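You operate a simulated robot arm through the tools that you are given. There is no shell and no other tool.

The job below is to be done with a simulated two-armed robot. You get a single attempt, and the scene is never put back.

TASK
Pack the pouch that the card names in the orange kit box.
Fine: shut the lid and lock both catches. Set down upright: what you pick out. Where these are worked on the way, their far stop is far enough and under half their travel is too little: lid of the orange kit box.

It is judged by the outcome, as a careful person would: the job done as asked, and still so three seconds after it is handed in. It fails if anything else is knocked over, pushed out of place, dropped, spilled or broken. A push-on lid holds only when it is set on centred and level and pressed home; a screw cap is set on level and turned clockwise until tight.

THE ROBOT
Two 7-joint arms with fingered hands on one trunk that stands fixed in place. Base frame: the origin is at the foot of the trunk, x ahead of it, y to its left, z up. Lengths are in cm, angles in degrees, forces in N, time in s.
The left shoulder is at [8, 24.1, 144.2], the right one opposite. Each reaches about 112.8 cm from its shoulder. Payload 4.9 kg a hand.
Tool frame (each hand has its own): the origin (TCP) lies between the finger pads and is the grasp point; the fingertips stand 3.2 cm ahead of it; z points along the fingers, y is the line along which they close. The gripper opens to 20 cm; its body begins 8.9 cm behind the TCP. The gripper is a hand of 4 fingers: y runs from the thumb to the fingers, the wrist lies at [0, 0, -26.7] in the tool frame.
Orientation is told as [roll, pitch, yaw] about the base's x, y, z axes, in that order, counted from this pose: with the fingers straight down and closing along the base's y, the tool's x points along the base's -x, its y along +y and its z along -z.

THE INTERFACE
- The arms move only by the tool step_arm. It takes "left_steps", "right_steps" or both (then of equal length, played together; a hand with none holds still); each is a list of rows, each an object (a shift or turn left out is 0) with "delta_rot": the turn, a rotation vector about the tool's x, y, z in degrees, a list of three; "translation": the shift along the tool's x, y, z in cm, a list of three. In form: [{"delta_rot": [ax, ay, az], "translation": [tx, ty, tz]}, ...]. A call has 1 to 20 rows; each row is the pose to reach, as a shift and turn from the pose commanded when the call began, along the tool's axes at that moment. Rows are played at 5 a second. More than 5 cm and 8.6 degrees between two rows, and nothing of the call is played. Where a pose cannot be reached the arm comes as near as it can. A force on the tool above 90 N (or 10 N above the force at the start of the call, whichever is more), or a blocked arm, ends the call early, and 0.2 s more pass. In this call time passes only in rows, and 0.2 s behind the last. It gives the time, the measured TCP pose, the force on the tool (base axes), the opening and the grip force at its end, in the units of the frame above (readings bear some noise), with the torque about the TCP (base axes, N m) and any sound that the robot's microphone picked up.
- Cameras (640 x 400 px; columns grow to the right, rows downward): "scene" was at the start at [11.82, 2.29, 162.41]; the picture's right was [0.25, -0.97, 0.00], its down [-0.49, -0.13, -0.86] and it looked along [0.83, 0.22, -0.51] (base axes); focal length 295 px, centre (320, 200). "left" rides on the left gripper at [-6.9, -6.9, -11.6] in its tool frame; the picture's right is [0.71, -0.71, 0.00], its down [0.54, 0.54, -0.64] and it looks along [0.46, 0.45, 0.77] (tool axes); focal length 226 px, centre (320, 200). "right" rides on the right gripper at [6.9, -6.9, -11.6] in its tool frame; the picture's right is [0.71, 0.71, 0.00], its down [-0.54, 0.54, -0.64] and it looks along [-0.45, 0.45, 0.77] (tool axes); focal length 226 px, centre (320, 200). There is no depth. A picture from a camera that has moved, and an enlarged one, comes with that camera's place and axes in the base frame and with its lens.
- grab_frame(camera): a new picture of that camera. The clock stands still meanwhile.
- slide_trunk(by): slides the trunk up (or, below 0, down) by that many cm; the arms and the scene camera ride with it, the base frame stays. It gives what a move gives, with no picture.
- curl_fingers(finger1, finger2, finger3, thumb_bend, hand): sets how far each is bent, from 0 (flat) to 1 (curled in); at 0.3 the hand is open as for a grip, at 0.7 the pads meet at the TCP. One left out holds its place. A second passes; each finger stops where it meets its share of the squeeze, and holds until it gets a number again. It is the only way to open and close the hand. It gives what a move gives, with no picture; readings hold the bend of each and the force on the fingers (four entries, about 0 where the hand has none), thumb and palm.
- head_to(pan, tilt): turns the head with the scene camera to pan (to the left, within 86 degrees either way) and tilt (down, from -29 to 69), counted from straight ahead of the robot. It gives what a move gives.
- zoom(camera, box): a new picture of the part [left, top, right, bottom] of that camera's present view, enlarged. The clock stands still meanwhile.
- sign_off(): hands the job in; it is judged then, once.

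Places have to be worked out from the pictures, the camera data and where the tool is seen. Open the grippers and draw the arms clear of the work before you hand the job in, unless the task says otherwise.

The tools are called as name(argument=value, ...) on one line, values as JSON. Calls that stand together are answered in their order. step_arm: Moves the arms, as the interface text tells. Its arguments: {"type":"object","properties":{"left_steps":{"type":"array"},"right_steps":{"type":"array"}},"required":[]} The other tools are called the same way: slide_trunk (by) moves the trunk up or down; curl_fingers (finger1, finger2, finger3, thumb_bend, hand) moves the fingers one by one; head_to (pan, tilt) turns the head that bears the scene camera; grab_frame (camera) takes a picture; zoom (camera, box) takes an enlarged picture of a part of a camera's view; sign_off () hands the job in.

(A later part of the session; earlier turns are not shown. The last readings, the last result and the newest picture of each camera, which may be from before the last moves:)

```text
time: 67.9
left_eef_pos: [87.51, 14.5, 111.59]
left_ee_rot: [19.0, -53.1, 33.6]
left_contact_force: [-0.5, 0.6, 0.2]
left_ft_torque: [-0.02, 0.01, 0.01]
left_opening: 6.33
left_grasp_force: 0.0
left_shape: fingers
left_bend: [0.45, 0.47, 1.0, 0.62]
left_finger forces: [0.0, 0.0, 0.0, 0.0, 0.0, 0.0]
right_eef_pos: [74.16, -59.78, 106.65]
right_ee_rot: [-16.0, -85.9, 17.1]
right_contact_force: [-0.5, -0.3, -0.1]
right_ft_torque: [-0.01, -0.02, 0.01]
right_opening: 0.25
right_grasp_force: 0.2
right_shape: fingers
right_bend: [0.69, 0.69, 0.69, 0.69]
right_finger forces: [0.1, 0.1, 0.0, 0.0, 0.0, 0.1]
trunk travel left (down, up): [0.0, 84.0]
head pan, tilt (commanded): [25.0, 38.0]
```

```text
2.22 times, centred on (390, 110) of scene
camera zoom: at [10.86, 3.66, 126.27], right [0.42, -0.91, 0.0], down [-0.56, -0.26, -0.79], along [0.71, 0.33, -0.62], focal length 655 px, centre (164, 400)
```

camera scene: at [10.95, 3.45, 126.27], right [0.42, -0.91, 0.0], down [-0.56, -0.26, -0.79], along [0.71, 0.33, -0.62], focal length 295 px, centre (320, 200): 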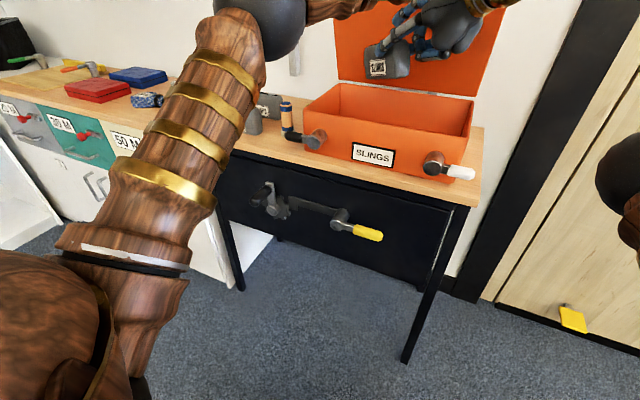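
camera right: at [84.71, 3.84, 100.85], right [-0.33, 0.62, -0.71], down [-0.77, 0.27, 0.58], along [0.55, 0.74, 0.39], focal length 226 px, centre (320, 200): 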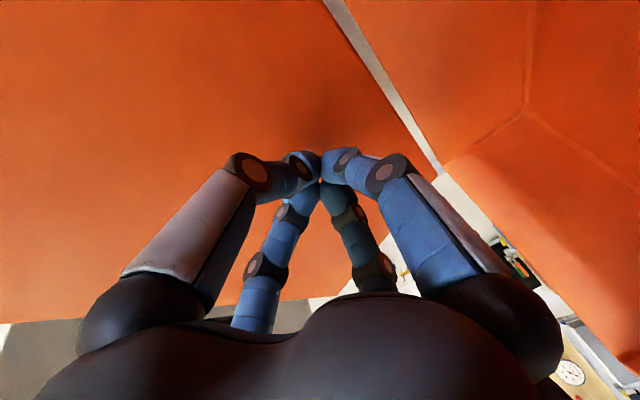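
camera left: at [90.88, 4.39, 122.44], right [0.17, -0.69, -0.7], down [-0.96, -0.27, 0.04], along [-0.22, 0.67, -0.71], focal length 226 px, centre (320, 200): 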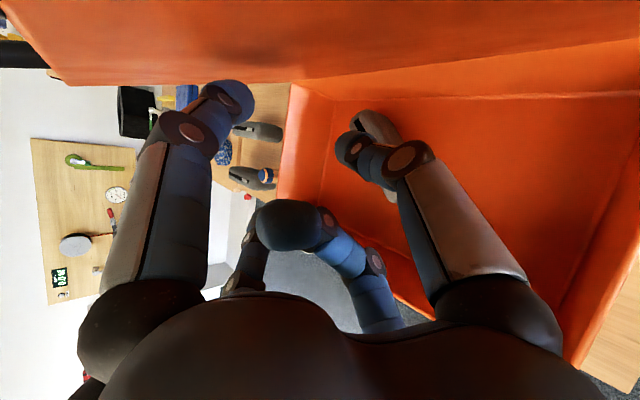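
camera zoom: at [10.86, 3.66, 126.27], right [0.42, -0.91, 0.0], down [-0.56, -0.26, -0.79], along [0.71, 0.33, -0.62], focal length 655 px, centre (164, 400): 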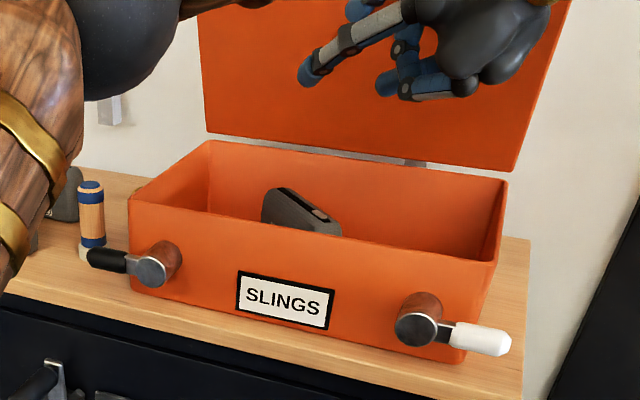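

The SLINGS pouch stands upright in the box. Before closing the lid I need to know where the shelf above is, so I look up with the head.

head_to(pan=15, tilt=5)

grab_frame(camera="scene")

```text
time: 68.9
left_eef_pos: [87.61, 14.53, 111.62]
left_ee_rot: [19.0, -53.1, 33.7]
left_contact_force: [0.2, 0.2, 0.2]
left_ft_torque: [-0.01, -0.01, 0.01]
left_opening: 6.31
left_grasp_force: 0.1
left_shape: fingers
left_bend: [0.45, 0.47, 1.0, 0.62]
left_finger forces: [0.1, 0.0, 0.1, 0.1, 0.1, 0.1]
right_eef_pos: [74.16, -59.84, 106.57]
right_ee_rot: [-15.8, -85.8, 16.9]
right_contact_force: [-0.1, -1.1, -0.2]
right_ft_torque: [0.01, 0.0, 0.0]
right_opening: 0.22
right_grasp_force: 0.0
right_shape: fingers
right_bend: [0.69, 0.69, 0.69, 0.69]
right_finger forces: [0.1, 0.1, 0.1, 0.0, 0.0, 0.0]
trunk travel left (down, up): [0.0, 84.0]
head pan, tilt (commanded): [15.0, 5.0]
```

```text
taken
camera scene: at [11.97, 2.37, 131.54], right [0.26, -0.97, 0.0], down [-0.09, -0.02, -1.0], along [0.96, 0.26, -0.09], focal length 295 px, centre (320, 200)
```

scene: 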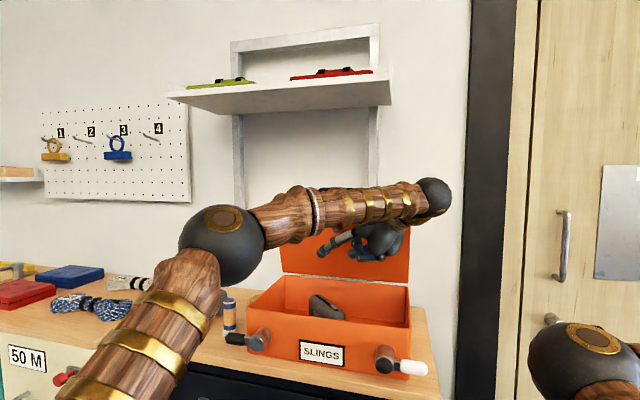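

The shelf underside is at about z≈154, front at x≈87. I withdraw the left hand from over the box and turn it to a heading of ~10°, pointing 45° down, for closing the lid from behind its top.

step_arm(left_steps=[{"translation": [-1.1, 4.1, -1.8], "delta_rot": [6.1, 0.9, 2.8]}, {"translation": [-2.3, 8.2, -3.6], "delta_rot": [12.2, 1.8, 5.6]}, {"translation": [-3.4, 12.2, -5.4], "delta_rot": [18.4, 2.7, 8.4]}, {"translation": [-4.5, 16.3, -7.2], "delta_rot": [24.5, 3.6, 11.1]}, {"translation": [-5.6, 20.4, -9.0], "delta_rot": [30.6, 4.5, 13.9]}, {"translation": [-6.8, 24.5, -10.9], "delta_rot": [36.75, 5.4, 16.7]}])

curl_fingers(hand="left", finger1=0.69, finger2=0.69, finger3=0.69, thumb_bend=0.69)

grab_frame(camera="scene")

```text
time: 70.3
left_eef_pos: [67.71, 25.38, 127.52]
left_ee_rot: [-0.8, -44.8, 10.3]
left_contact_force: [-1.0, 0.2, 0.1]
left_ft_torque: [-0.01, -0.03, 0.0]
left_opening: 6.35
left_grasp_force: 0.2
left_shape: fingers
left_bend: [0.45, 0.47, 1.0, 0.62]
left_finger forces: [0.1, 0.0, 0.1, 0.0, 0.0, 0.0]
right_eef_pos: [74.06, -59.72, 106.78]
right_ee_rot: [-17.6, -86.0, 18.8]
right_contact_force: [0.2, 0.0, 1.0]
right_ft_torque: [0.02, 0.03, -0.02]
right_opening: 0.21
right_grasp_force: 0.0
right_shape: fingers
right_bend: [0.69, 0.69, 0.69, 0.69]
right_finger forces: [0.0, 0.1, 0.1, 0.0, 0.0, 0.1]
trunk travel left (down, up): [0.0, 84.0]
head pan, tilt (commanded): [15.0, 5.0]
```

```text
time: 71.3
left_eef_pos: [67.73, 25.41, 127.56]
left_ee_rot: [-0.7, -44.8, 10.5]
left_contact_force: [-0.9, 1.3, -0.3]
left_ft_torque: [0.0, -0.01, 0.01]
left_opening: 0.36
left_grasp_force: 0.0
left_shape: fingers
left_bend: [0.69, 0.68, 0.69, 0.69]
left_finger forces: [0.0, 0.0, 0.0, 0.1, 0.1, 0.0]
right_eef_pos: [74.18, -60.01, 106.61]
right_ee_rot: [-15.9, -85.9, 17.1]
right_contact_force: [0.0, -0.9, 0.3]
right_ft_torque: [-0.03, -0.02, -0.04]
right_opening: 0.19
right_grasp_force: 0.0
right_shape: fingers
right_bend: [0.69, 0.69, 0.69, 0.69]
right_finger forces: [0.0, 0.1, 0.1, 0.1, 0.0, 0.0]
trunk travel left (down, up): [0.0, 84.0]
head pan, tilt (commanded): [15.0, 5.0]
```

```text
taken
camera scene: at [11.95, 2.39, 131.55], right [0.26, -0.97, 0.0], down [-0.08, -0.02, -1.0], along [0.96, 0.26, -0.09], focal length 295 px, centre (320, 200)
```

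scene: 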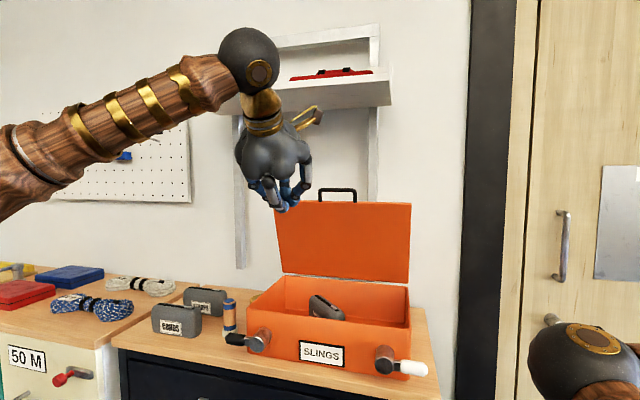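

The lid's top edge reads x≈95, z≈124 (about 74° open) with the bar near [95.3, 18.8, 127]. I will hook finger 1 over the bar from above and pull the lid forward; first I extend finger 1 and bring the hand above the bar.

curl_fingers(hand="left", finger1=0.5)

step_arm(left_steps=[{"translation": [-3.05, -2.4, 0.75]}, {"translation": [-6.1, -4.75, 1.5]}, {"translation": [-9.15, -7.1, 2.2]}, {"translation": [-12.2, -9.5, 2.97]}, {"translation": [-13.7, -10.2, 5.9]}, {"translation": [-15.2, -11, 8.8]}, {"translation": [-16.75, -11.7, 11.7]}])

grab_frame(camera="scene")

zoom(camera="scene", box=[240, 120, 440, 250])

grab_frame(camera="left")

```text
time: 72.3
left_eef_pos: [67.81, 25.13, 127.52]
left_ee_rot: [-0.7, -44.8, 10.4]
left_contact_force: [0.1, 0.3, 0.2]
left_ft_torque: [0.0, 0.03, 0.06]
left_opening: 4.64
left_grasp_force: 0.1
left_shape: fingers
left_bend: [0.5, 0.68, 0.69, 0.69]
left_finger forces: [0.0, 0.1, 0.0, 0.1, 0.0, 0.0]
right_eef_pos: [74.2, -59.91, 106.5]
right_ee_rot: [-15.8, -85.8, 17.0]
right_contact_force: [0.1, 0.2, -0.6]
right_ft_torque: [0.03, 0.0, 0.0]
right_opening: 0.19
right_grasp_force: 0.0
right_shape: fingers
right_bend: [0.69, 0.69, 0.69, 0.69]
right_finger forces: [0.0, 0.0, 0.1, 0.0, 0.1, 0.0]
trunk travel left (down, up): [0.0, 84.0]
head pan, tilt (commanded): [15.0, 5.0]
```

```text
time: 73.9
left_eef_pos: [89.87, 16.64, 131.33]
left_ee_rot: [-0.2, -45.1, 10.0]
left_contact_force: [-0.7, -0.3, -0.3]
left_ft_torque: [0.01, 0.01, 0.0]
left_opening: 4.62
left_grasp_force: 0.0
left_shape: fingers
left_bend: [0.5, 0.68, 0.69, 0.69]
left_finger forces: [0.0, 0.1, 0.0, 0.0, 0.1, 0.1]
right_eef_pos: [74.36, -59.9, 106.56]
right_ee_rot: [-15.1, -85.8, 16.2]
right_contact_force: [0.6, -0.2, 0.2]
right_ft_torque: [0.01, -0.05, 0.02]
right_opening: 0.2
right_grasp_force: 0.1
right_shape: fingers
right_bend: [0.69, 0.69, 0.69, 0.69]
right_finger forces: [0.0, 0.0, 0.0, 0.1, 0.0, 0.0]
trunk travel left (down, up): [0.0, 84.0]
head pan, tilt (commanded): [15.0, 5.0]
```

```text
taken
camera scene: at [12.06, 2.3, 131.53], right [0.26, -0.97, 0.0], down [-0.09, -0.02, -1.0], along [0.96, 0.26, -0.09], focal length 295 px, centre (320, 200)
```

scene: 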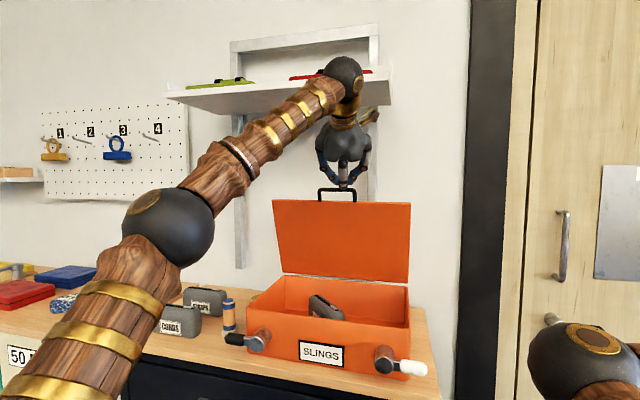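

```text
3.08 times, centred on (340, 185) of scene
camera zoom: at [12.06, 2.3, 131.53], right [0.26, -0.97, 0.0], down [-0.09, -0.02, -1.0], along [0.96, 0.26, -0.09], focal length 906 px, centre (258, 246)
```

zoom: 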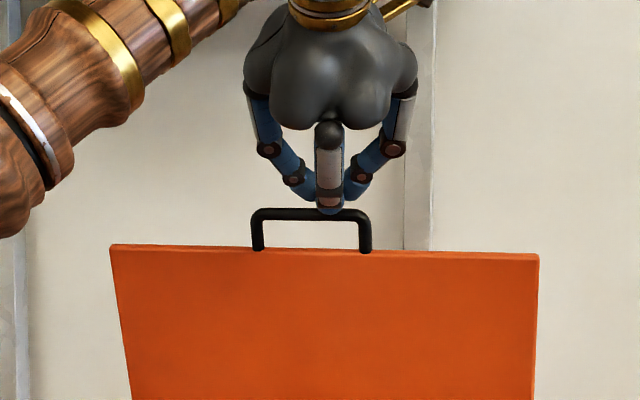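

```text
taken
camera left: at [87.75, 9.35, 144.39], right [-0.37, -0.78, -0.5], down [-0.92, 0.39, 0.07], along [0.14, 0.48, -0.86], focal length 226 px, centre (320, 200)
```

left: 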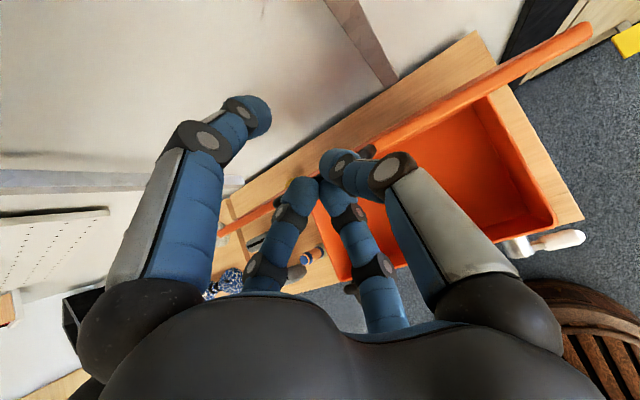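

The finger passes above and beyond the bar as planned. I lower the hand about 6 cm so finger 1 goes down behind the bar.

step_arm(left_steps=[{"translation": [0.9, 0.15, 1.3]}, {"translation": [1.9, 0.3, 2.5]}, {"translation": [2.9, 0.4, 3.75]}, {"translation": [3.9, 0.43, 5.0]}])

zoom(camera="scene", box=[240, 120, 440, 250])

grab_frame(camera="left")

```text
time: 74.9
left_eef_pos: [90.12, 17.18, 125.39]
left_ee_rot: [-0.3, -45.1, 10.0]
left_contact_force: [-0.4, 0.7, 0.9]
left_ft_torque: [-0.05, 0.01, -0.03]
left_opening: 4.65
left_grasp_force: 0.1
left_shape: fingers
left_bend: [0.5, 0.69, 0.69, 0.69]
left_finger forces: [0.0, 0.1, 0.0, 0.0, 0.0, 0.0]
right_eef_pos: [74.03, -60.05, 106.74]
right_ee_rot: [-16.4, -86.0, 17.5]
right_contact_force: [1.1, 0.1, -0.1]
right_ft_torque: [0.0, 0.03, 0.0]
right_opening: 0.23
right_grasp_force: 0.1
right_shape: fingers
right_bend: [0.69, 0.69, 0.69, 0.69]
right_finger forces: [0.0, 0.0, 0.1, 0.0, 0.0, 0.0]
trunk travel left (down, up): [0.0, 84.0]
head pan, tilt (commanded): [15.0, 5.0]
```

```text
3.08 times, centred on (340, 185) of scene
camera zoom: at [11.74, 2.36, 131.57], right [0.26, -0.97, 0.0], down [-0.08, -0.02, -1.0], along [0.96, 0.26, -0.09], focal length 906 px, centre (258, 246)
```

zoom: 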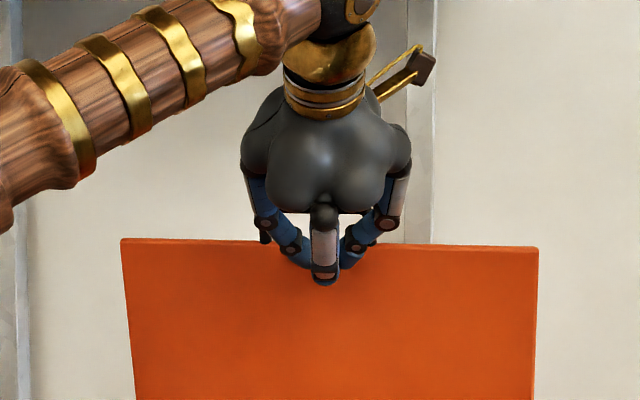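

```text
taken
camera left: at [88.12, 9.87, 138.45], right [-0.37, -0.78, -0.5], down [-0.92, 0.39, 0.07], along [0.14, 0.48, -0.86], focal length 226 px, centre (320, 200)
```

left: 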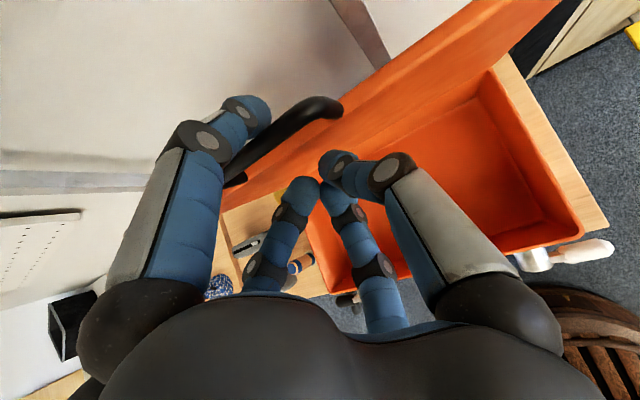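

Finger 1 is now about 3 cm behind the bar. I pull the lid forward along its arc down to roughly 38°.

step_arm(left_steps=[{"translation": [1.9, 0.4, -1.15]}, {"translation": [3.84, 0.76, -2.29]}, {"translation": [5.55, 1.05, -2.95]}, {"translation": [7.26, 1.35, -3.6]}, {"translation": [9.3, 1.67, -4.1]}, {"translation": [11.33, 1.98, -4.56]}, {"translation": [13.2, 2.23, -4.75]}, {"translation": [15.04, 2.48, -4.89]}, {"translation": [16.9, 2.7, -4.9]}, {"translation": [18.76, 2.93, -4.8]}])

grab_frame(camera="scene")

grab_frame(camera="left")

```text
time: 77.1
left_eef_pos: [73.47, 17.26, 115.25]
left_ee_rot: [-0.5, -45.0, 10.3]
left_contact_force: [1.0, 0.2, -0.2]
left_ft_torque: [0.06, -0.01, -0.02]
left_opening: 4.67
left_grasp_force: 0.5
left_shape: fingers
left_bend: [0.5, 0.69, 0.69, 0.69]
left_finger forces: [0.3, 0.0, 0.1, 0.1, 0.0, 0.1]
right_eef_pos: [74.2, -59.93, 106.66]
right_ee_rot: [-16.0, -85.9, 17.1]
right_contact_force: [0.2, 0.8, -0.5]
right_ft_torque: [0.02, 0.03, -0.01]
right_opening: 0.19
right_grasp_force: 0.1
right_shape: fingers
right_bend: [0.69, 0.69, 0.69, 0.69]
right_finger forces: [0.0, 0.1, 0.0, 0.0, 0.1, 0.1]
trunk travel left (down, up): [0.0, 84.0]
head pan, tilt (commanded): [15.0, 5.0]
```

```text
taken
camera scene: at [11.95, 2.4, 131.55], right [0.26, -0.97, 0.0], down [-0.08, -0.02, -1.0], along [0.96, 0.26, -0.09], focal length 295 px, centre (320, 200)
```

scene: 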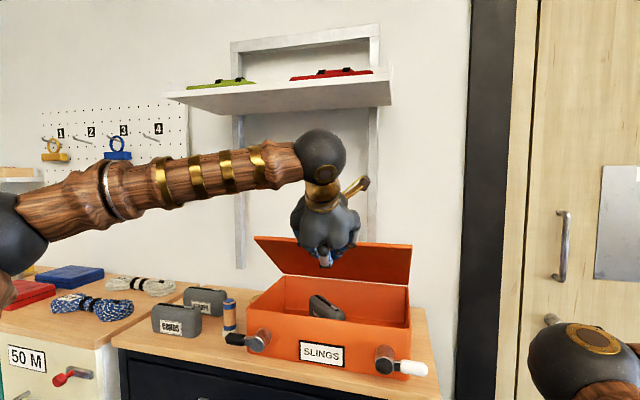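

```text
taken
camera left: at [71.51, 9.95, 128.29], right [-0.37, -0.78, -0.5], down [-0.92, 0.39, 0.07], along [0.14, 0.48, -0.87], focal length 226 px, centre (320, 200)
```

left: 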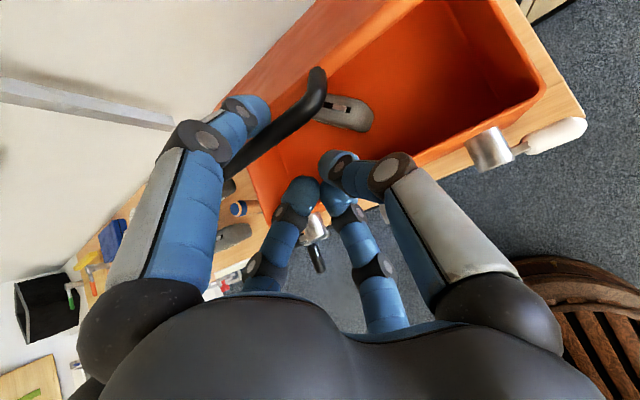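

The lid followed to about 40°, with the pouch upright inside. I continue the arc down to nearly closed.

step_arm(left_steps=[{"translation": [2.1, 0.25, 0.1]}, {"translation": [4.25, 0.49, 0.34]}, {"translation": [6.68, 0.69, 1.09]}, {"translation": [9.25, 0.9, 1.98]}, {"translation": [11.68, 1.06, 3.16]}, {"translation": [13.97, 1.18, 4.47]}, {"translation": [15.77, 1.25, 5.71]}, {"translation": [17.0, 1.28, 6.66]}])

head_to(pan=15, tilt=25)

grab_frame(camera="scene")

grab_frame(camera="left")

```text
time: 78.9
left_eef_pos: [66.09, 17.31, 98.41]
left_ee_rot: [-0.1, -45.1, 10.1]
left_contact_force: [1.2, -0.7, 0.0]
left_ft_torque: [0.0, 0.01, 0.0]
left_opening: 4.7
left_grasp_force: 0.0
left_shape: fingers
left_bend: [0.5, 0.69, 0.69, 0.69]
left_finger forces: [0.0, 0.0, 0.1, 0.1, 0.0, 0.0]
right_eef_pos: [74.23, -59.82, 106.62]
right_ee_rot: [-15.9, -85.9, 17.0]
right_contact_force: [0.5, 0.3, 0.5]
right_ft_torque: [0.0, -0.07, 0.03]
right_opening: 0.19
right_grasp_force: 0.0
right_shape: fingers
right_bend: [0.69, 0.69, 0.69, 0.69]
right_finger forces: [0.1, 0.0, 0.1, 0.0, 0.0, 0.1]
trunk travel left (down, up): [0.0, 84.0]
head pan, tilt (commanded): [15.0, 5.0]
```

```text
time: 79.7
left_eef_pos: [66.02, 17.36, 98.46]
left_ee_rot: [-0.3, -45.0, 10.2]
left_contact_force: [0.4, -0.7, -0.1]
left_ft_torque: [-0.01, 0.02, -0.01]
left_opening: 4.65
left_grasp_force: 0.1
left_shape: fingers
left_bend: [0.5, 0.69, 0.69, 0.69]
left_finger forces: [0.1, 0.1, 0.0, 0.0, 0.0, 0.0]
right_eef_pos: [74.16, -59.94, 106.53]
right_ee_rot: [-15.9, -85.9, 17.0]
right_contact_force: [-0.3, -0.6, 0.3]
right_ft_torque: [-0.02, -0.03, -0.02]
right_opening: 0.22
right_grasp_force: 0.1
right_shape: fingers
right_bend: [0.69, 0.69, 0.69, 0.69]
right_finger forces: [0.1, 0.1, 0.0, 0.0, 0.0, 0.1]
trunk travel left (down, up): [0.0, 84.0]
head pan, tilt (commanded): [15.0, 25.0]
```

```text
taken
camera scene: at [11.99, 2.39, 128.31], right [0.26, -0.97, 0.0], down [-0.41, -0.11, -0.91], along [0.88, 0.23, -0.42], focal length 295 px, centre (320, 200)
```

scene: 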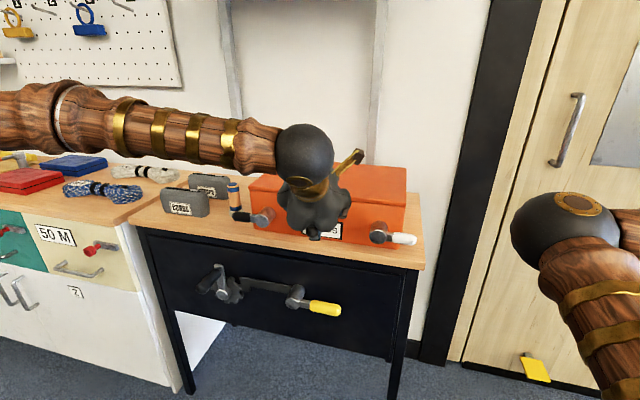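

```text
taken
camera left: at [64.02, 10.04, 111.51], right [-0.37, -0.78, -0.5], down [-0.92, 0.39, 0.07], along [0.14, 0.48, -0.86], focal length 226 px, centre (320, 200)
```

left: 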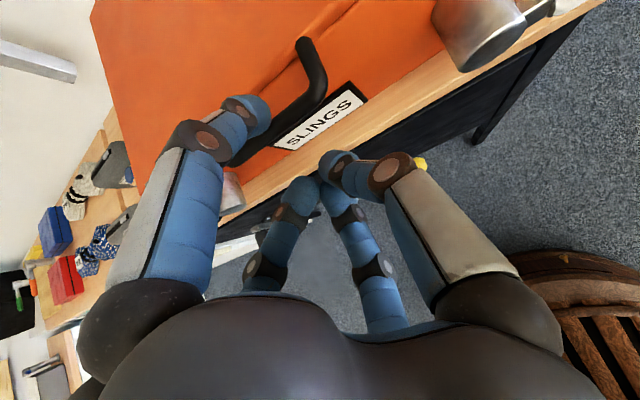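

The lid appears to have come down. I lift the finger clear of the bar and back off to inspect the seam.

step_arm(left_steps=[{"translation": [-2.2, 0, -2.1]}, {"translation": [-4.3, 0, -4.2]}, {"translation": [-6.4, 0, -6.3]}, {"translation": [-6.5, 0.5, -9.3]}, {"translation": [-6.6, 2.5, -12.5]}])

grab_frame(camera="scene")

zoom(camera="scene", box=[220, 140, 440, 270])

grab_frame(camera="left")

```text
time: 80.9
left_eef_pos: [61.36, 19.1, 112.22]
left_ee_rot: [-0.6, -44.9, 10.4]
left_contact_force: [-0.3, 0.1, 0.5]
left_ft_torque: [0.0, 0.01, 0.0]
left_opening: 4.7
left_grasp_force: 0.1
left_shape: fingers
left_bend: [0.5, 0.69, 0.69, 0.69]
left_finger forces: [0.0, 0.0, 0.1, 0.0, 0.0, 0.1]
right_eef_pos: [74.12, -59.82, 106.72]
right_ee_rot: [-16.5, -86.0, 17.7]
right_contact_force: [-0.1, -0.3, 0.4]
right_ft_torque: [0.01, 0.01, 0.0]
right_opening: 0.21
right_grasp_force: 0.1
right_shape: fingers
right_bend: [0.69, 0.69, 0.69, 0.69]
right_finger forces: [0.0, 0.0, 0.0, 0.0, 0.1, 0.0]
trunk travel left (down, up): [0.0, 84.0]
head pan, tilt (commanded): [15.0, 25.0]
```

```text
taken
camera scene: at [11.85, 2.45, 128.32], right [0.26, -0.97, 0.0], down [-0.41, -0.11, -0.91], along [0.88, 0.23, -0.42], focal length 295 px, centre (320, 200)
```

scene: 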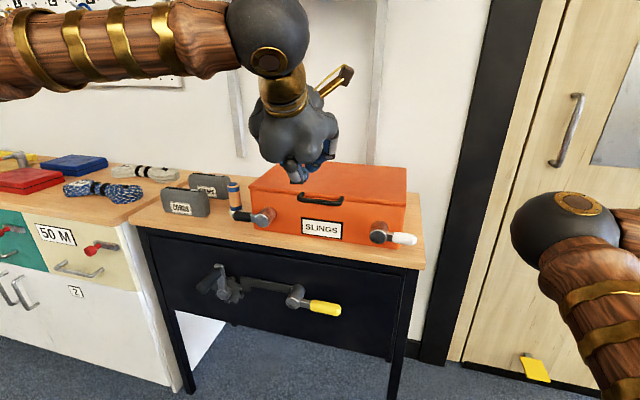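

```text
2.91 times, centred on (330, 205) of scene
camera zoom: at [11.85, 2.45, 128.32], right [0.26, -0.97, 0.0], down [-0.41, -0.11, -0.91], along [0.88, 0.23, -0.42], focal length 857 px, centre (291, 186)
```

zoom: 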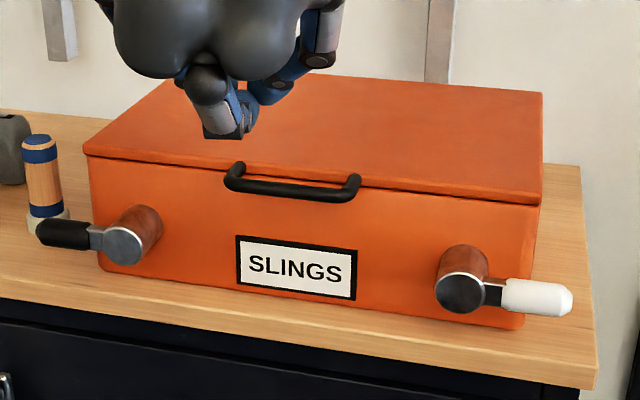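

```text
taken
camera left: at [59.38, 11.91, 125.23], right [-0.37, -0.79, -0.49], down [-0.92, 0.39, 0.07], along [0.14, 0.48, -0.87], focal length 226 px, centre (320, 200)
```

left: 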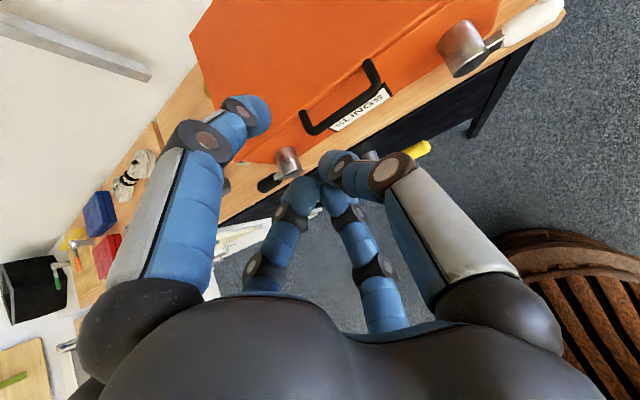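

The lid is shut and the seam looks even. Next the catches: I raise the trunk for arm room and prepare the left hand (pointing forward, thumb out as a pusher) to turn the left lever upward from below.

slide_trunk(by=25)

curl_fingers(hand="left", finger1=0.69, finger2=0.69, finger3=0.69, thumb_bend=0.5)

step_arm(left_steps=[{"translation": [1.77, 3.0, 2.93], "delta_rot": [1, -4.3, 0.4]}, {"translation": [3.53, 6.0, 5.85], "delta_rot": [2, -8.6, 0.85]}, {"translation": [5.3, 9.0, 8.78], "delta_rot": [2.9, -12.9, 1.3]}, {"translation": [7.07, 12.0, 11.7], "delta_rot": [3.9, -17.2, 1.7]}, {"translation": [8.84, 15.0, 14.6], "delta_rot": [4.9, -21.5, 2.1]}, {"translation": [10.6, 18.0, 17.6], "delta_rot": [5.9, -25.8, 2.6]}, {"translation": [12.4, 21.0, 20.5], "delta_rot": [6.8, -30.1, 3]}, {"translation": [14.1, 24.0, 23.4], "delta_rot": [7.8, -34.4, 3.4]}, {"translation": [15.9, 27.0, 26.3], "delta_rot": [8.8, -38.7, 3.8]}, {"translation": [17.67, 30.0, 29.27], "delta_rot": [9.76, -43, 4.25]}])

grab_frame(camera="scene")

```text
time: 83.5
left_eef_pos: [61.62, 18.98, 136.98]
left_ee_rot: [-0.5, -44.8, 10.3]
left_contact_force: [-0.2, 0.2, -0.2]
left_ft_torque: [0.01, 0.02, 0.03]
left_opening: 4.67
left_grasp_force: 0.1
left_shape: fingers
left_bend: [0.5, 0.69, 0.69, 0.69]
left_finger forces: [0.0, 0.0, 0.0, 0.0, 0.0, 0.0]
right_eef_pos: [74.22, -59.91, 131.74]
right_ee_rot: [-15.7, -86.0, 16.9]
right_contact_force: [0.0, -0.2, -0.3]
right_ft_torque: [0.0, 0.0, -0.02]
right_opening: 0.23
right_grasp_force: 0.1
right_shape: fingers
right_bend: [0.69, 0.69, 0.69, 0.69]
right_finger forces: [0.0, 0.1, 0.1, 0.0, 0.0, 0.0]
trunk travel left (down, up): [-25.0, 59.0]
head pan, tilt (commanded): [15.0, 25.0]
```

```text
time: 84.5
left_eef_pos: [61.48, 19.03, 137.04]
left_ee_rot: [-0.6, -45.0, 10.3]
left_contact_force: [1.1, 0.5, -0.1]
left_ft_torque: [0.02, -0.02, -0.01]
left_opening: 4.62
left_grasp_force: 0.0
left_shape: fingers
left_bend: [0.69, 0.69, 0.69, 0.5]
left_finger forces: [0.1, 0.0, 0.1, 0.0, 0.0, 0.1]
right_eef_pos: [74.31, -59.89, 131.58]
right_ee_rot: [-15.9, -85.8, 17.0]
right_contact_force: [0.1, -0.5, 0.2]
right_ft_torque: [-0.01, 0.0, 0.0]
right_opening: 0.22
right_grasp_force: 0.0
right_shape: fingers
right_bend: [0.69, 0.69, 0.69, 0.69]
right_finger forces: [0.1, 0.0, 0.1, 0.0, 0.0, 0.1]
trunk travel left (down, up): [-25.0, 59.0]
head pan, tilt (commanded): [15.0, 25.0]
```

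```text
time: 86.7
left_eef_pos: [68.03, 49.56, 104.9]
left_ee_rot: [-4.1, -88.1, 3.4]
left_contact_force: [0.7, -0.3, -0.9]
left_ft_torque: [-0.01, -0.04, -0.01]
left_opening: 4.63
left_grasp_force: 0.1
left_shape: fingers
left_bend: [0.69, 0.69, 0.69, 0.5]
left_finger forces: [0.0, 0.1, 0.0, 0.0, 0.0, 0.0]
left hand out of reach, approached as far as the arm can: row 9, 10
right_eef_pos: [74.44, -59.76, 131.58]
right_ee_rot: [-16.1, -85.7, 17.3]
right_contact_force: [0.5, 0.3, -1.5]
right_ft_torque: [0.02, -0.03, -0.03]
right_opening: 0.24
right_grasp_force: 0.1
right_shape: fingers
right_bend: [0.69, 0.69, 0.69, 0.69]
right_finger forces: [0.1, 0.0, 0.0, 0.1, 0.0, 0.0]
trunk travel left (down, up): [-25.0, 59.0]
head pan, tilt (commanded): [15.0, 25.0]
```

```text
taken
camera scene: at [12.18, 2.51, 153.29], right [0.26, -0.97, 0.0], down [-0.41, -0.11, -0.91], along [0.87, 0.23, -0.42], focal length 295 px, centre (320, 200)
```

scene: 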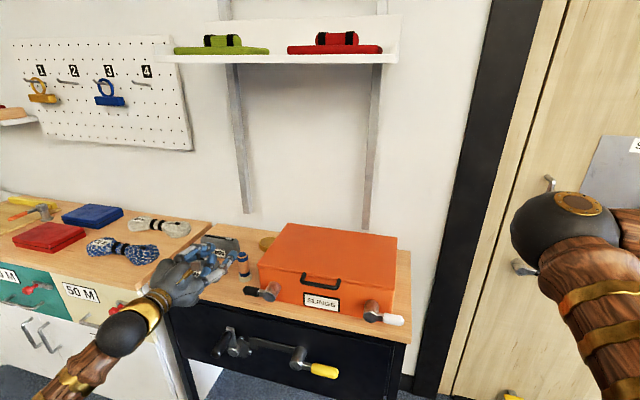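

The left hand is left of the lever at [68, 49.6, 104.9], pointing forward. I roll it 20° so the thumb is low, and descend left of the lever's tip to just below handle height.

step_arm(left_steps=[{"translation": [3.2, 2.9, 0.3], "delta_rot": [0, 0, 5]}, {"translation": [6.5, 2.9, 0.5], "delta_rot": [0, 0, 10]}, {"translation": [9.7, 2.9, 0.6], "delta_rot": [0, 0, 15]}, {"translation": [13.0, 2.9, 0.7], "delta_rot": [0, 0, 20]}])

grab_frame(camera="left")

zoom(camera="scene", box=[160, 210, 420, 370])

```text
time: 87.7
left_eef_pos: [71.28, 53.0, 92.43]
left_ee_rot: [84.7, -70.1, -85.5]
left_contact_force: [0.5, -0.1, -0.6]
left_ft_torque: [-0.02, 0.03, -0.01]
left_opening: 4.61
left_grasp_force: 0.1
left_shape: fingers
left_bend: [0.69, 0.69, 0.69, 0.5]
left_finger forces: [0.0, 0.0, 0.0, 0.0, 0.0, 0.1]
left hand out of reach, approached as far as the arm can: row 1, 2, 3, 4
right_eef_pos: [74.4, -59.81, 131.59]
right_ee_rot: [-16.1, -85.8, 17.2]
right_contact_force: [-0.5, 0.5, 0.3]
right_ft_torque: [0.02, 0.03, -0.01]
right_opening: 0.21
right_grasp_force: 0.1
right_shape: fingers
right_bend: [0.69, 0.69, 0.69, 0.69]
right_finger forces: [0.0, 0.0, 0.0, 0.0, 0.0, 0.0]
trunk travel left (down, up): [-25.0, 59.0]
head pan, tilt (commanded): [15.0, 25.0]
```

```text
taken
camera left: at [59.84, 44.34, 96.89], right [-0.03, -0.42, -0.91], down [-0.65, 0.7, -0.3], along [0.76, 0.57, -0.3], focal length 226 px, centre (320, 200)
```

left: 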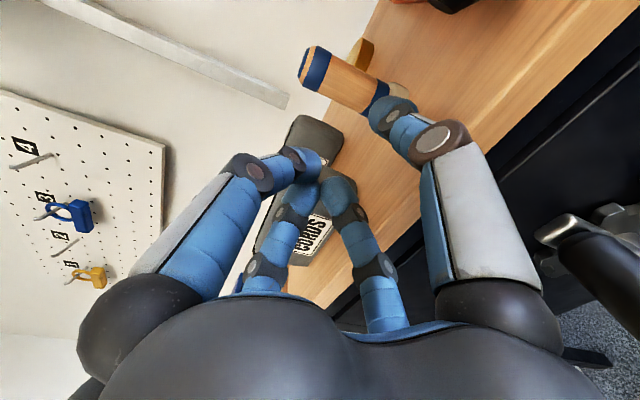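

```text
2.46 times, centred on (290, 290) of scene
camera zoom: at [12.08, 2.46, 153.3], right [0.26, -0.97, 0.0], down [-0.41, -0.11, -0.91], along [0.88, 0.23, -0.42], focal length 725 px, centre (394, -22)
```

zoom: 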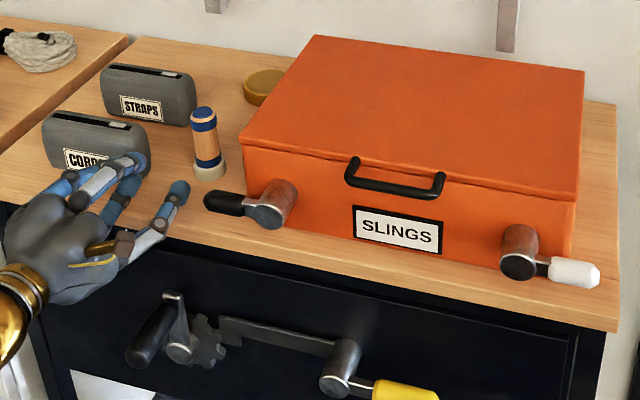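

The arm cannot retract that far, so the hand sits at x≈71.3; the thumb (at about y 46.5, z 90) is still usable since its tip stays about 1 cm short of the box. I lower slightly and slide the thumb right, beneath the black handle.

step_arm(left_steps=[{"translation": [0.85, -0.3, 0.0]}, {"translation": [0.2, -2.1, 0.0]}, {"translation": [-0.4, -3.7, 0.0]}, {"translation": [-1.0, -5.4, 0.0]}, {"translation": [-1.6, -7.07, 0.0]}])

grab_frame(camera="left")

zoom(camera="scene", box=[200, 250, 320, 330])

```text
time: 88.9
left_eef_pos: [72.43, 45.93, 92.06]
left_ee_rot: [84.6, -70.0, -85.4]
left_contact_force: [-0.8, 0.8, -1.9]
left_ft_torque: [0.12, -0.04, 0.02]
left_opening: 4.62
left_grasp_force: 0.5
left_shape: fingers
left_bend: [0.69, 0.69, 0.69, 0.5]
left_finger forces: [0.1, 0.0, 0.1, 0.1, 1.6, 0.1]
left hand out of reach, approached as far as the arm can: row 1, 2, 3, 4, 5
right_eef_pos: [74.18, -59.98, 131.55]
right_ee_rot: [-15.3, -86.0, 16.6]
right_contact_force: [-1.0, -0.1, -0.5]
right_ft_torque: [0.0, 0.01, 0.03]
right_opening: 0.21
right_grasp_force: 0.1
right_shape: fingers
right_bend: [0.69, 0.69, 0.69, 0.69]
right_finger forces: [0.1, 0.0, 0.1, 0.0, 0.1, 0.0]
trunk travel left (down, up): [-25.0, 59.0]
head pan, tilt (commanded): [15.0, 25.0]
```

```text
taken
camera left: at [61.04, 37.31, 96.64], right [-0.03, -0.42, -0.91], down [-0.65, 0.7, -0.3], along [0.76, 0.57, -0.3], focal length 226 px, centre (320, 200)
```

left: 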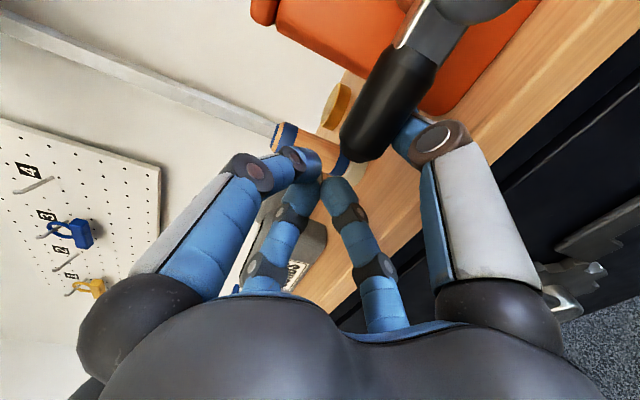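

```text
5.00 times, centred on (260, 290) of scene
camera zoom: at [12.01, 2.33, 153.3], right [0.26, -0.97, 0.0], down [-0.41, -0.11, -0.91], along [0.88, 0.23, -0.42], focal length 1473 px, centre (620, -250)
```

zoom: 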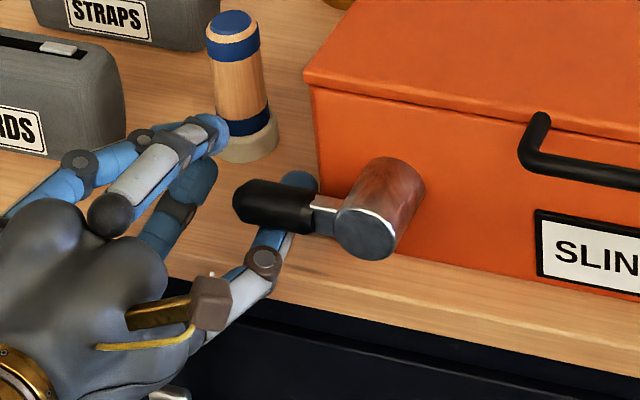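

The thumb lies under the black handle with a light touch (1.6 N). I push it up by 1.5 cm to feel whether the lever turns that way.

step_arm(left_steps=[{"translation": [-0.5, 0.2, 0]}, {"translation": [-0.95, 0.35, 0]}, {"translation": [-1.4, 0.5, 0]}])

zoom(camera="scene", box=[200, 250, 320, 330])

```text
time: 89.7
left_eef_pos: [72.45, 46.13, 93.44]
left_ee_rot: [84.8, -70.1, -85.6]
left_contact_force: [0.7, 0.9, -2.1]
left_ft_torque: [0.15, -0.03, 0.02]
left_opening: 4.57
left_grasp_force: 0.8
left_shape: fingers
left_bend: [0.69, 0.69, 0.69, 0.5]
left_finger forces: [0.0, 0.0, 0.0, 0.0, 2.1, 0.1]
right_eef_pos: [74.36, -59.79, 131.63]
right_ee_rot: [-15.9, -85.8, 17.1]
right_contact_force: [0.7, 1.1, 0.6]
right_ft_torque: [-0.01, 0.0, -0.01]
right_opening: 0.22
right_grasp_force: 0.1
right_shape: fingers
right_bend: [0.69, 0.69, 0.69, 0.69]
right_finger forces: [0.0, 0.0, 0.0, 0.1, 0.0, 0.1]
trunk travel left (down, up): [-25.0, 59.0]
head pan, tilt (commanded): [15.0, 25.0]
```

```text
5.00 times, centred on (260, 290) of scene
camera zoom: at [12.02, 2.42, 153.3], right [0.26, -0.97, 0.0], down [-0.41, -0.11, -0.91], along [0.88, 0.23, -0.42], focal length 1473 px, centre (620, -250)
```

zoom: 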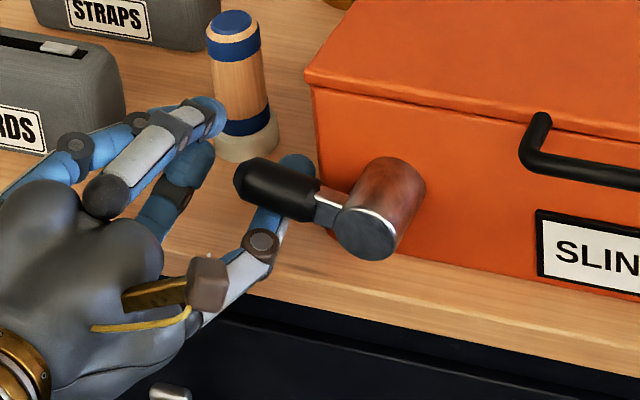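

The lever turns upward easily (about 2 N). To keep the thumb tip off the box front I swing the heading 15° to the right and draw back slightly while following the lever's arc to ~30°.

step_arm(left_steps=[{"translation": [-0.56, 0.2, -0.32], "delta_rot": [4.7, -1.7, 0.2]}, {"translation": [-1.14, 0.3, -0.74], "delta_rot": [9.4, -3.4, 0.3]}, {"translation": [-1.79, 0.53, -1.06], "delta_rot": [14.1, -5.1, 0.5]}])

zoom(camera="scene", box=[200, 250, 320, 330])

grab_frame(camera="left")

```text
time: 90.5
left_eef_pos: [71.41, 45.79, 95.43]
left_ee_rot: [84.7, -70.0, -100.7]
left_contact_force: [1.6, 0.4, -0.3]
left_ft_torque: [0.08, 0.03, 0.05]
left_opening: 4.62
left_grasp_force: 0.4
left_shape: fingers
left_bend: [0.69, 0.69, 0.69, 0.5]
left_finger forces: [0.0, 0.0, 0.0, 0.0, 1.4, 0.1]
right_eef_pos: [74.24, -59.9, 131.62]
right_ee_rot: [-16.1, -85.8, 17.1]
right_contact_force: [0.0, 0.1, 0.4]
right_ft_torque: [0.02, 0.02, 0.02]
right_opening: 0.18
right_grasp_force: 0.1
right_shape: fingers
right_bend: [0.69, 0.69, 0.69, 0.69]
right_finger forces: [0.0, 0.1, 0.0, 0.0, 0.0, 0.0]
trunk travel left (down, up): [-25.0, 59.0]
head pan, tilt (commanded): [15.0, 25.0]
```

```text
5.00 times, centred on (260, 290) of scene
camera zoom: at [12.02, 2.44, 153.29], right [0.26, -0.97, 0.0], down [-0.41, -0.11, -0.91], along [0.88, 0.23, -0.42], focal length 1473 px, centre (620, -250)
```

zoom: 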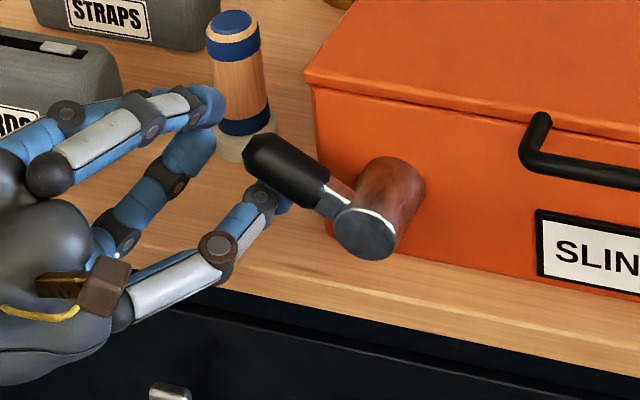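

```text
taken
camera left: at [58.15, 40.45, 99.87], right [-0.14, -0.4, -0.9], down [-0.44, 0.84, -0.31], along [0.89, 0.36, -0.3], focal length 226 px, centre (320, 200)
```

left: 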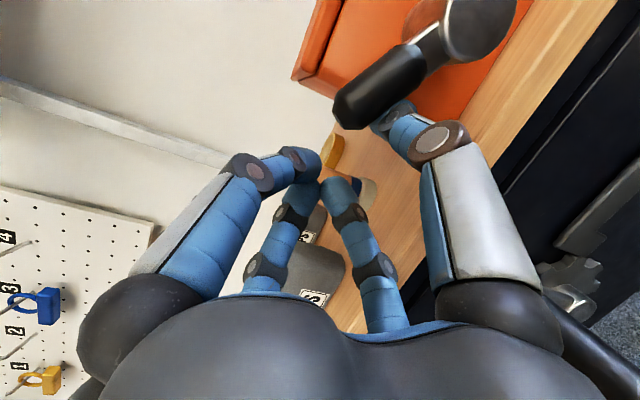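

The lever is at about 30° and following. I continue the arc up to vertical.

step_arm(left_steps=[{"translation": [-0.8, 0, 0.05]}, {"translation": [-1.61, -0.03, 0.11]}, {"translation": [-2.4, -0.2, 0.2]}, {"translation": [-3.23, -0.37, 0.31]}, {"translation": [-3.95, -0.7, 0.45]}, {"translation": [-4.66, -1.08, 0.6]}, {"translation": [-5.25, -1.6, 0.8]}, {"translation": [-5.82, -2.2, 0.98]}])

zoom(camera="scene", box=[200, 230, 340, 330])

```text
time: 92.3
left_eef_pos: [71.46, 41.61, 100.01]
left_ee_rot: [84.7, -70.1, -100.4]
left_contact_force: [-0.1, 3.1, -1.3]
left_ft_torque: [0.18, -0.03, 0.05]
left_opening: 4.28
left_grasp_force: 1.8
left_shape: fingers
left_bend: [0.69, 0.69, 0.69, 0.51]
left_finger forces: [0.0, 0.0, 0.0, 0.0, 3.6, 0.1]
right_eef_pos: [74.35, -59.83, 131.65]
right_ee_rot: [-16.1, -86.0, 17.3]
right_contact_force: [0.6, 0.1, 0.6]
right_ft_torque: [0.0, 0.01, 0.0]
right_opening: 0.21
right_grasp_force: 0.0
right_shape: fingers
right_bend: [0.69, 0.69, 0.69, 0.69]
right_finger forces: [0.1, 0.0, 0.1, 0.1, 0.0, 0.0]
trunk travel left (down, up): [-25.0, 59.0]
head pan, tilt (commanded): [15.0, 25.0]
```

```text
4.00 times, centred on (270, 280) of scene
camera zoom: at [12.0, 2.46, 153.3], right [0.26, -0.97, 0.0], down [-0.41, -0.11, -0.91], along [0.88, 0.23, -0.42], focal length 1178 px, centre (520, -120)
```

zoom: 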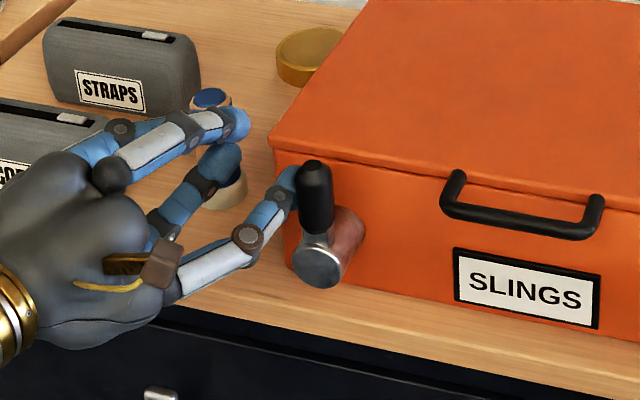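

The lever stands about vertical. I push a further centimetre to find out whether this is the stop.

step_arm(left_steps=[{"translation": [-0.2, -0.45, 0.15]}, {"translation": [-0.35, -0.9, 0.27]}])

zoom(camera="scene", box=[200, 230, 340, 330])

```text
time: 92.9
left_eef_pos: [71.45, 40.96, 99.92]
left_ee_rot: [84.6, -70.1, -100.4]
left_contact_force: [-6.1, 15.0, -3.7]
left_ft_torque: [0.51, 0.09, -0.27]
left_opening: 3.44
left_grasp_force: 7.6
left_shape: fingers
left_bend: [0.69, 0.69, 0.69, 0.53]
left_finger forces: [0.1, 0.1, 0.0, 0.0, 15.9, 0.1]
right_eef_pos: [74.23, -59.59, 131.72]
right_ee_rot: [-17.3, -85.8, 18.4]
right_contact_force: [0.1, -0.7, 0.3]
right_ft_torque: [-0.01, 0.0, 0.02]
right_opening: 0.23
right_grasp_force: 0.2
right_shape: fingers
right_bend: [0.69, 0.69, 0.69, 0.69]
right_finger forces: [0.0, 0.0, 0.0, 0.0, 0.1, 0.0]
trunk travel left (down, up): [-25.0, 59.0]
head pan, tilt (commanded): [15.0, 25.0]
```

```text
4.00 times, centred on (270, 280) of scene
camera zoom: at [11.93, 2.69, 153.3], right [0.26, -0.97, 0.0], down [-0.41, -0.11, -0.91], along [0.88, 0.24, -0.42], focal length 1178 px, centre (520, -120)
```

zoom: 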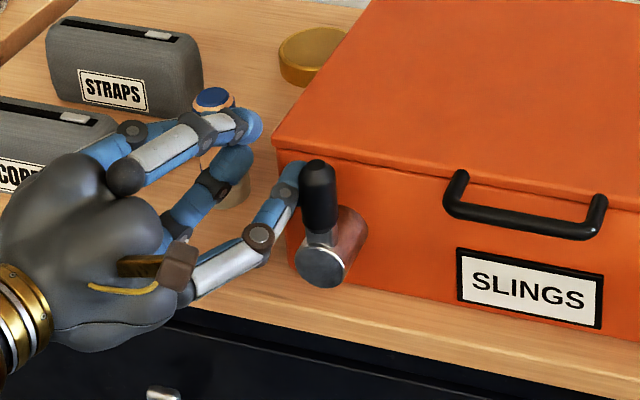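

The force jumped to 15 N, so vertical is the far stop – the left catch is over. I back the thumb off to the left and up.

step_arm(left_steps=[{"translation": [0.67, 1.8, -0.54]}, {"translation": [1.34, 3.61, -1.08]}, {"translation": [1.5, 5.6, -1.6]}, {"translation": [1.74, 7.56, -2.2]}, {"translation": [-0.5, 8.5, -3.8]}, {"translation": [-2.83, 9.37, -5.5]}])

grab_frame(camera="scene")

zoom(camera="scene", box=[220, 200, 440, 350])

```text
time: 94.3
left_eef_pos: [68.01, 49.34, 106.07]
left_ee_rot: [84.9, -70.1, -100.7]
left_contact_force: [-1.1, 0.6, -0.8]
left_ft_torque: [0.0, -0.01, 0.01]
left_opening: 4.6
left_grasp_force: 0.1
left_shape: fingers
left_bend: [0.69, 0.69, 0.69, 0.5]
left_finger forces: [0.0, 0.1, 0.1, 0.1, 0.0, 0.0]
right_eef_pos: [74.22, -59.99, 131.66]
right_ee_rot: [-15.8, -85.8, 16.9]
right_contact_force: [0.6, -0.4, 0.1]
right_ft_torque: [0.04, 0.01, 0.04]
right_opening: 0.21
right_grasp_force: 0.0
right_shape: fingers
right_bend: [0.69, 0.69, 0.69, 0.69]
right_finger forces: [0.0, 0.0, 0.1, 0.0, 0.1, 0.1]
trunk travel left (down, up): [-25.0, 59.0]
head pan, tilt (commanded): [15.0, 25.0]
```

```text
taken
camera scene: at [11.87, 2.34, 153.31], right [0.26, -0.97, 0.0], down [-0.41, -0.11, -0.91], along [0.88, 0.23, -0.42], focal length 295 px, centre (320, 200)
```

scene: 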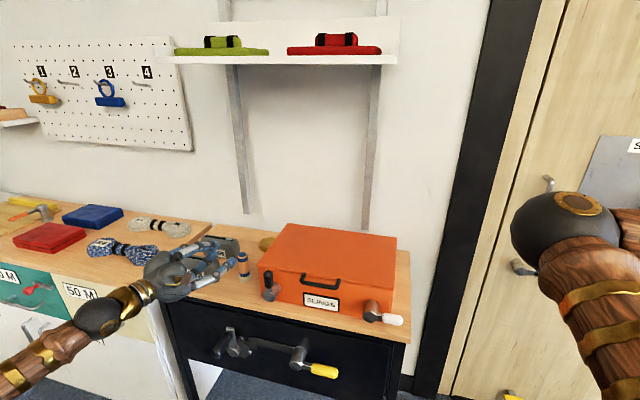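

```text
2.67 times, centred on (330, 275) of scene
camera zoom: at [11.87, 2.34, 153.31], right [0.26, -0.97, 0.0], down [-0.41, -0.11, -0.91], along [0.88, 0.23, -0.42], focal length 786 px, centre (293, 0)
```

zoom: 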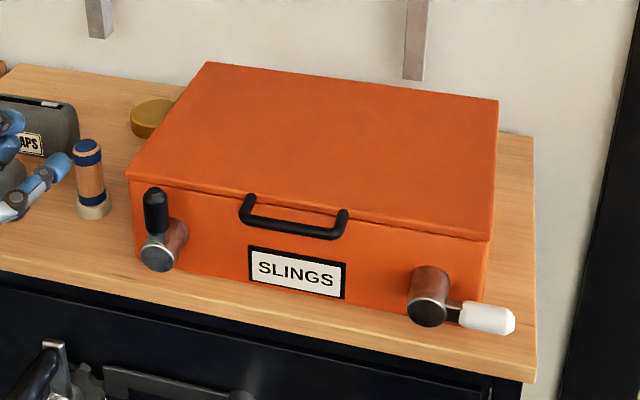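

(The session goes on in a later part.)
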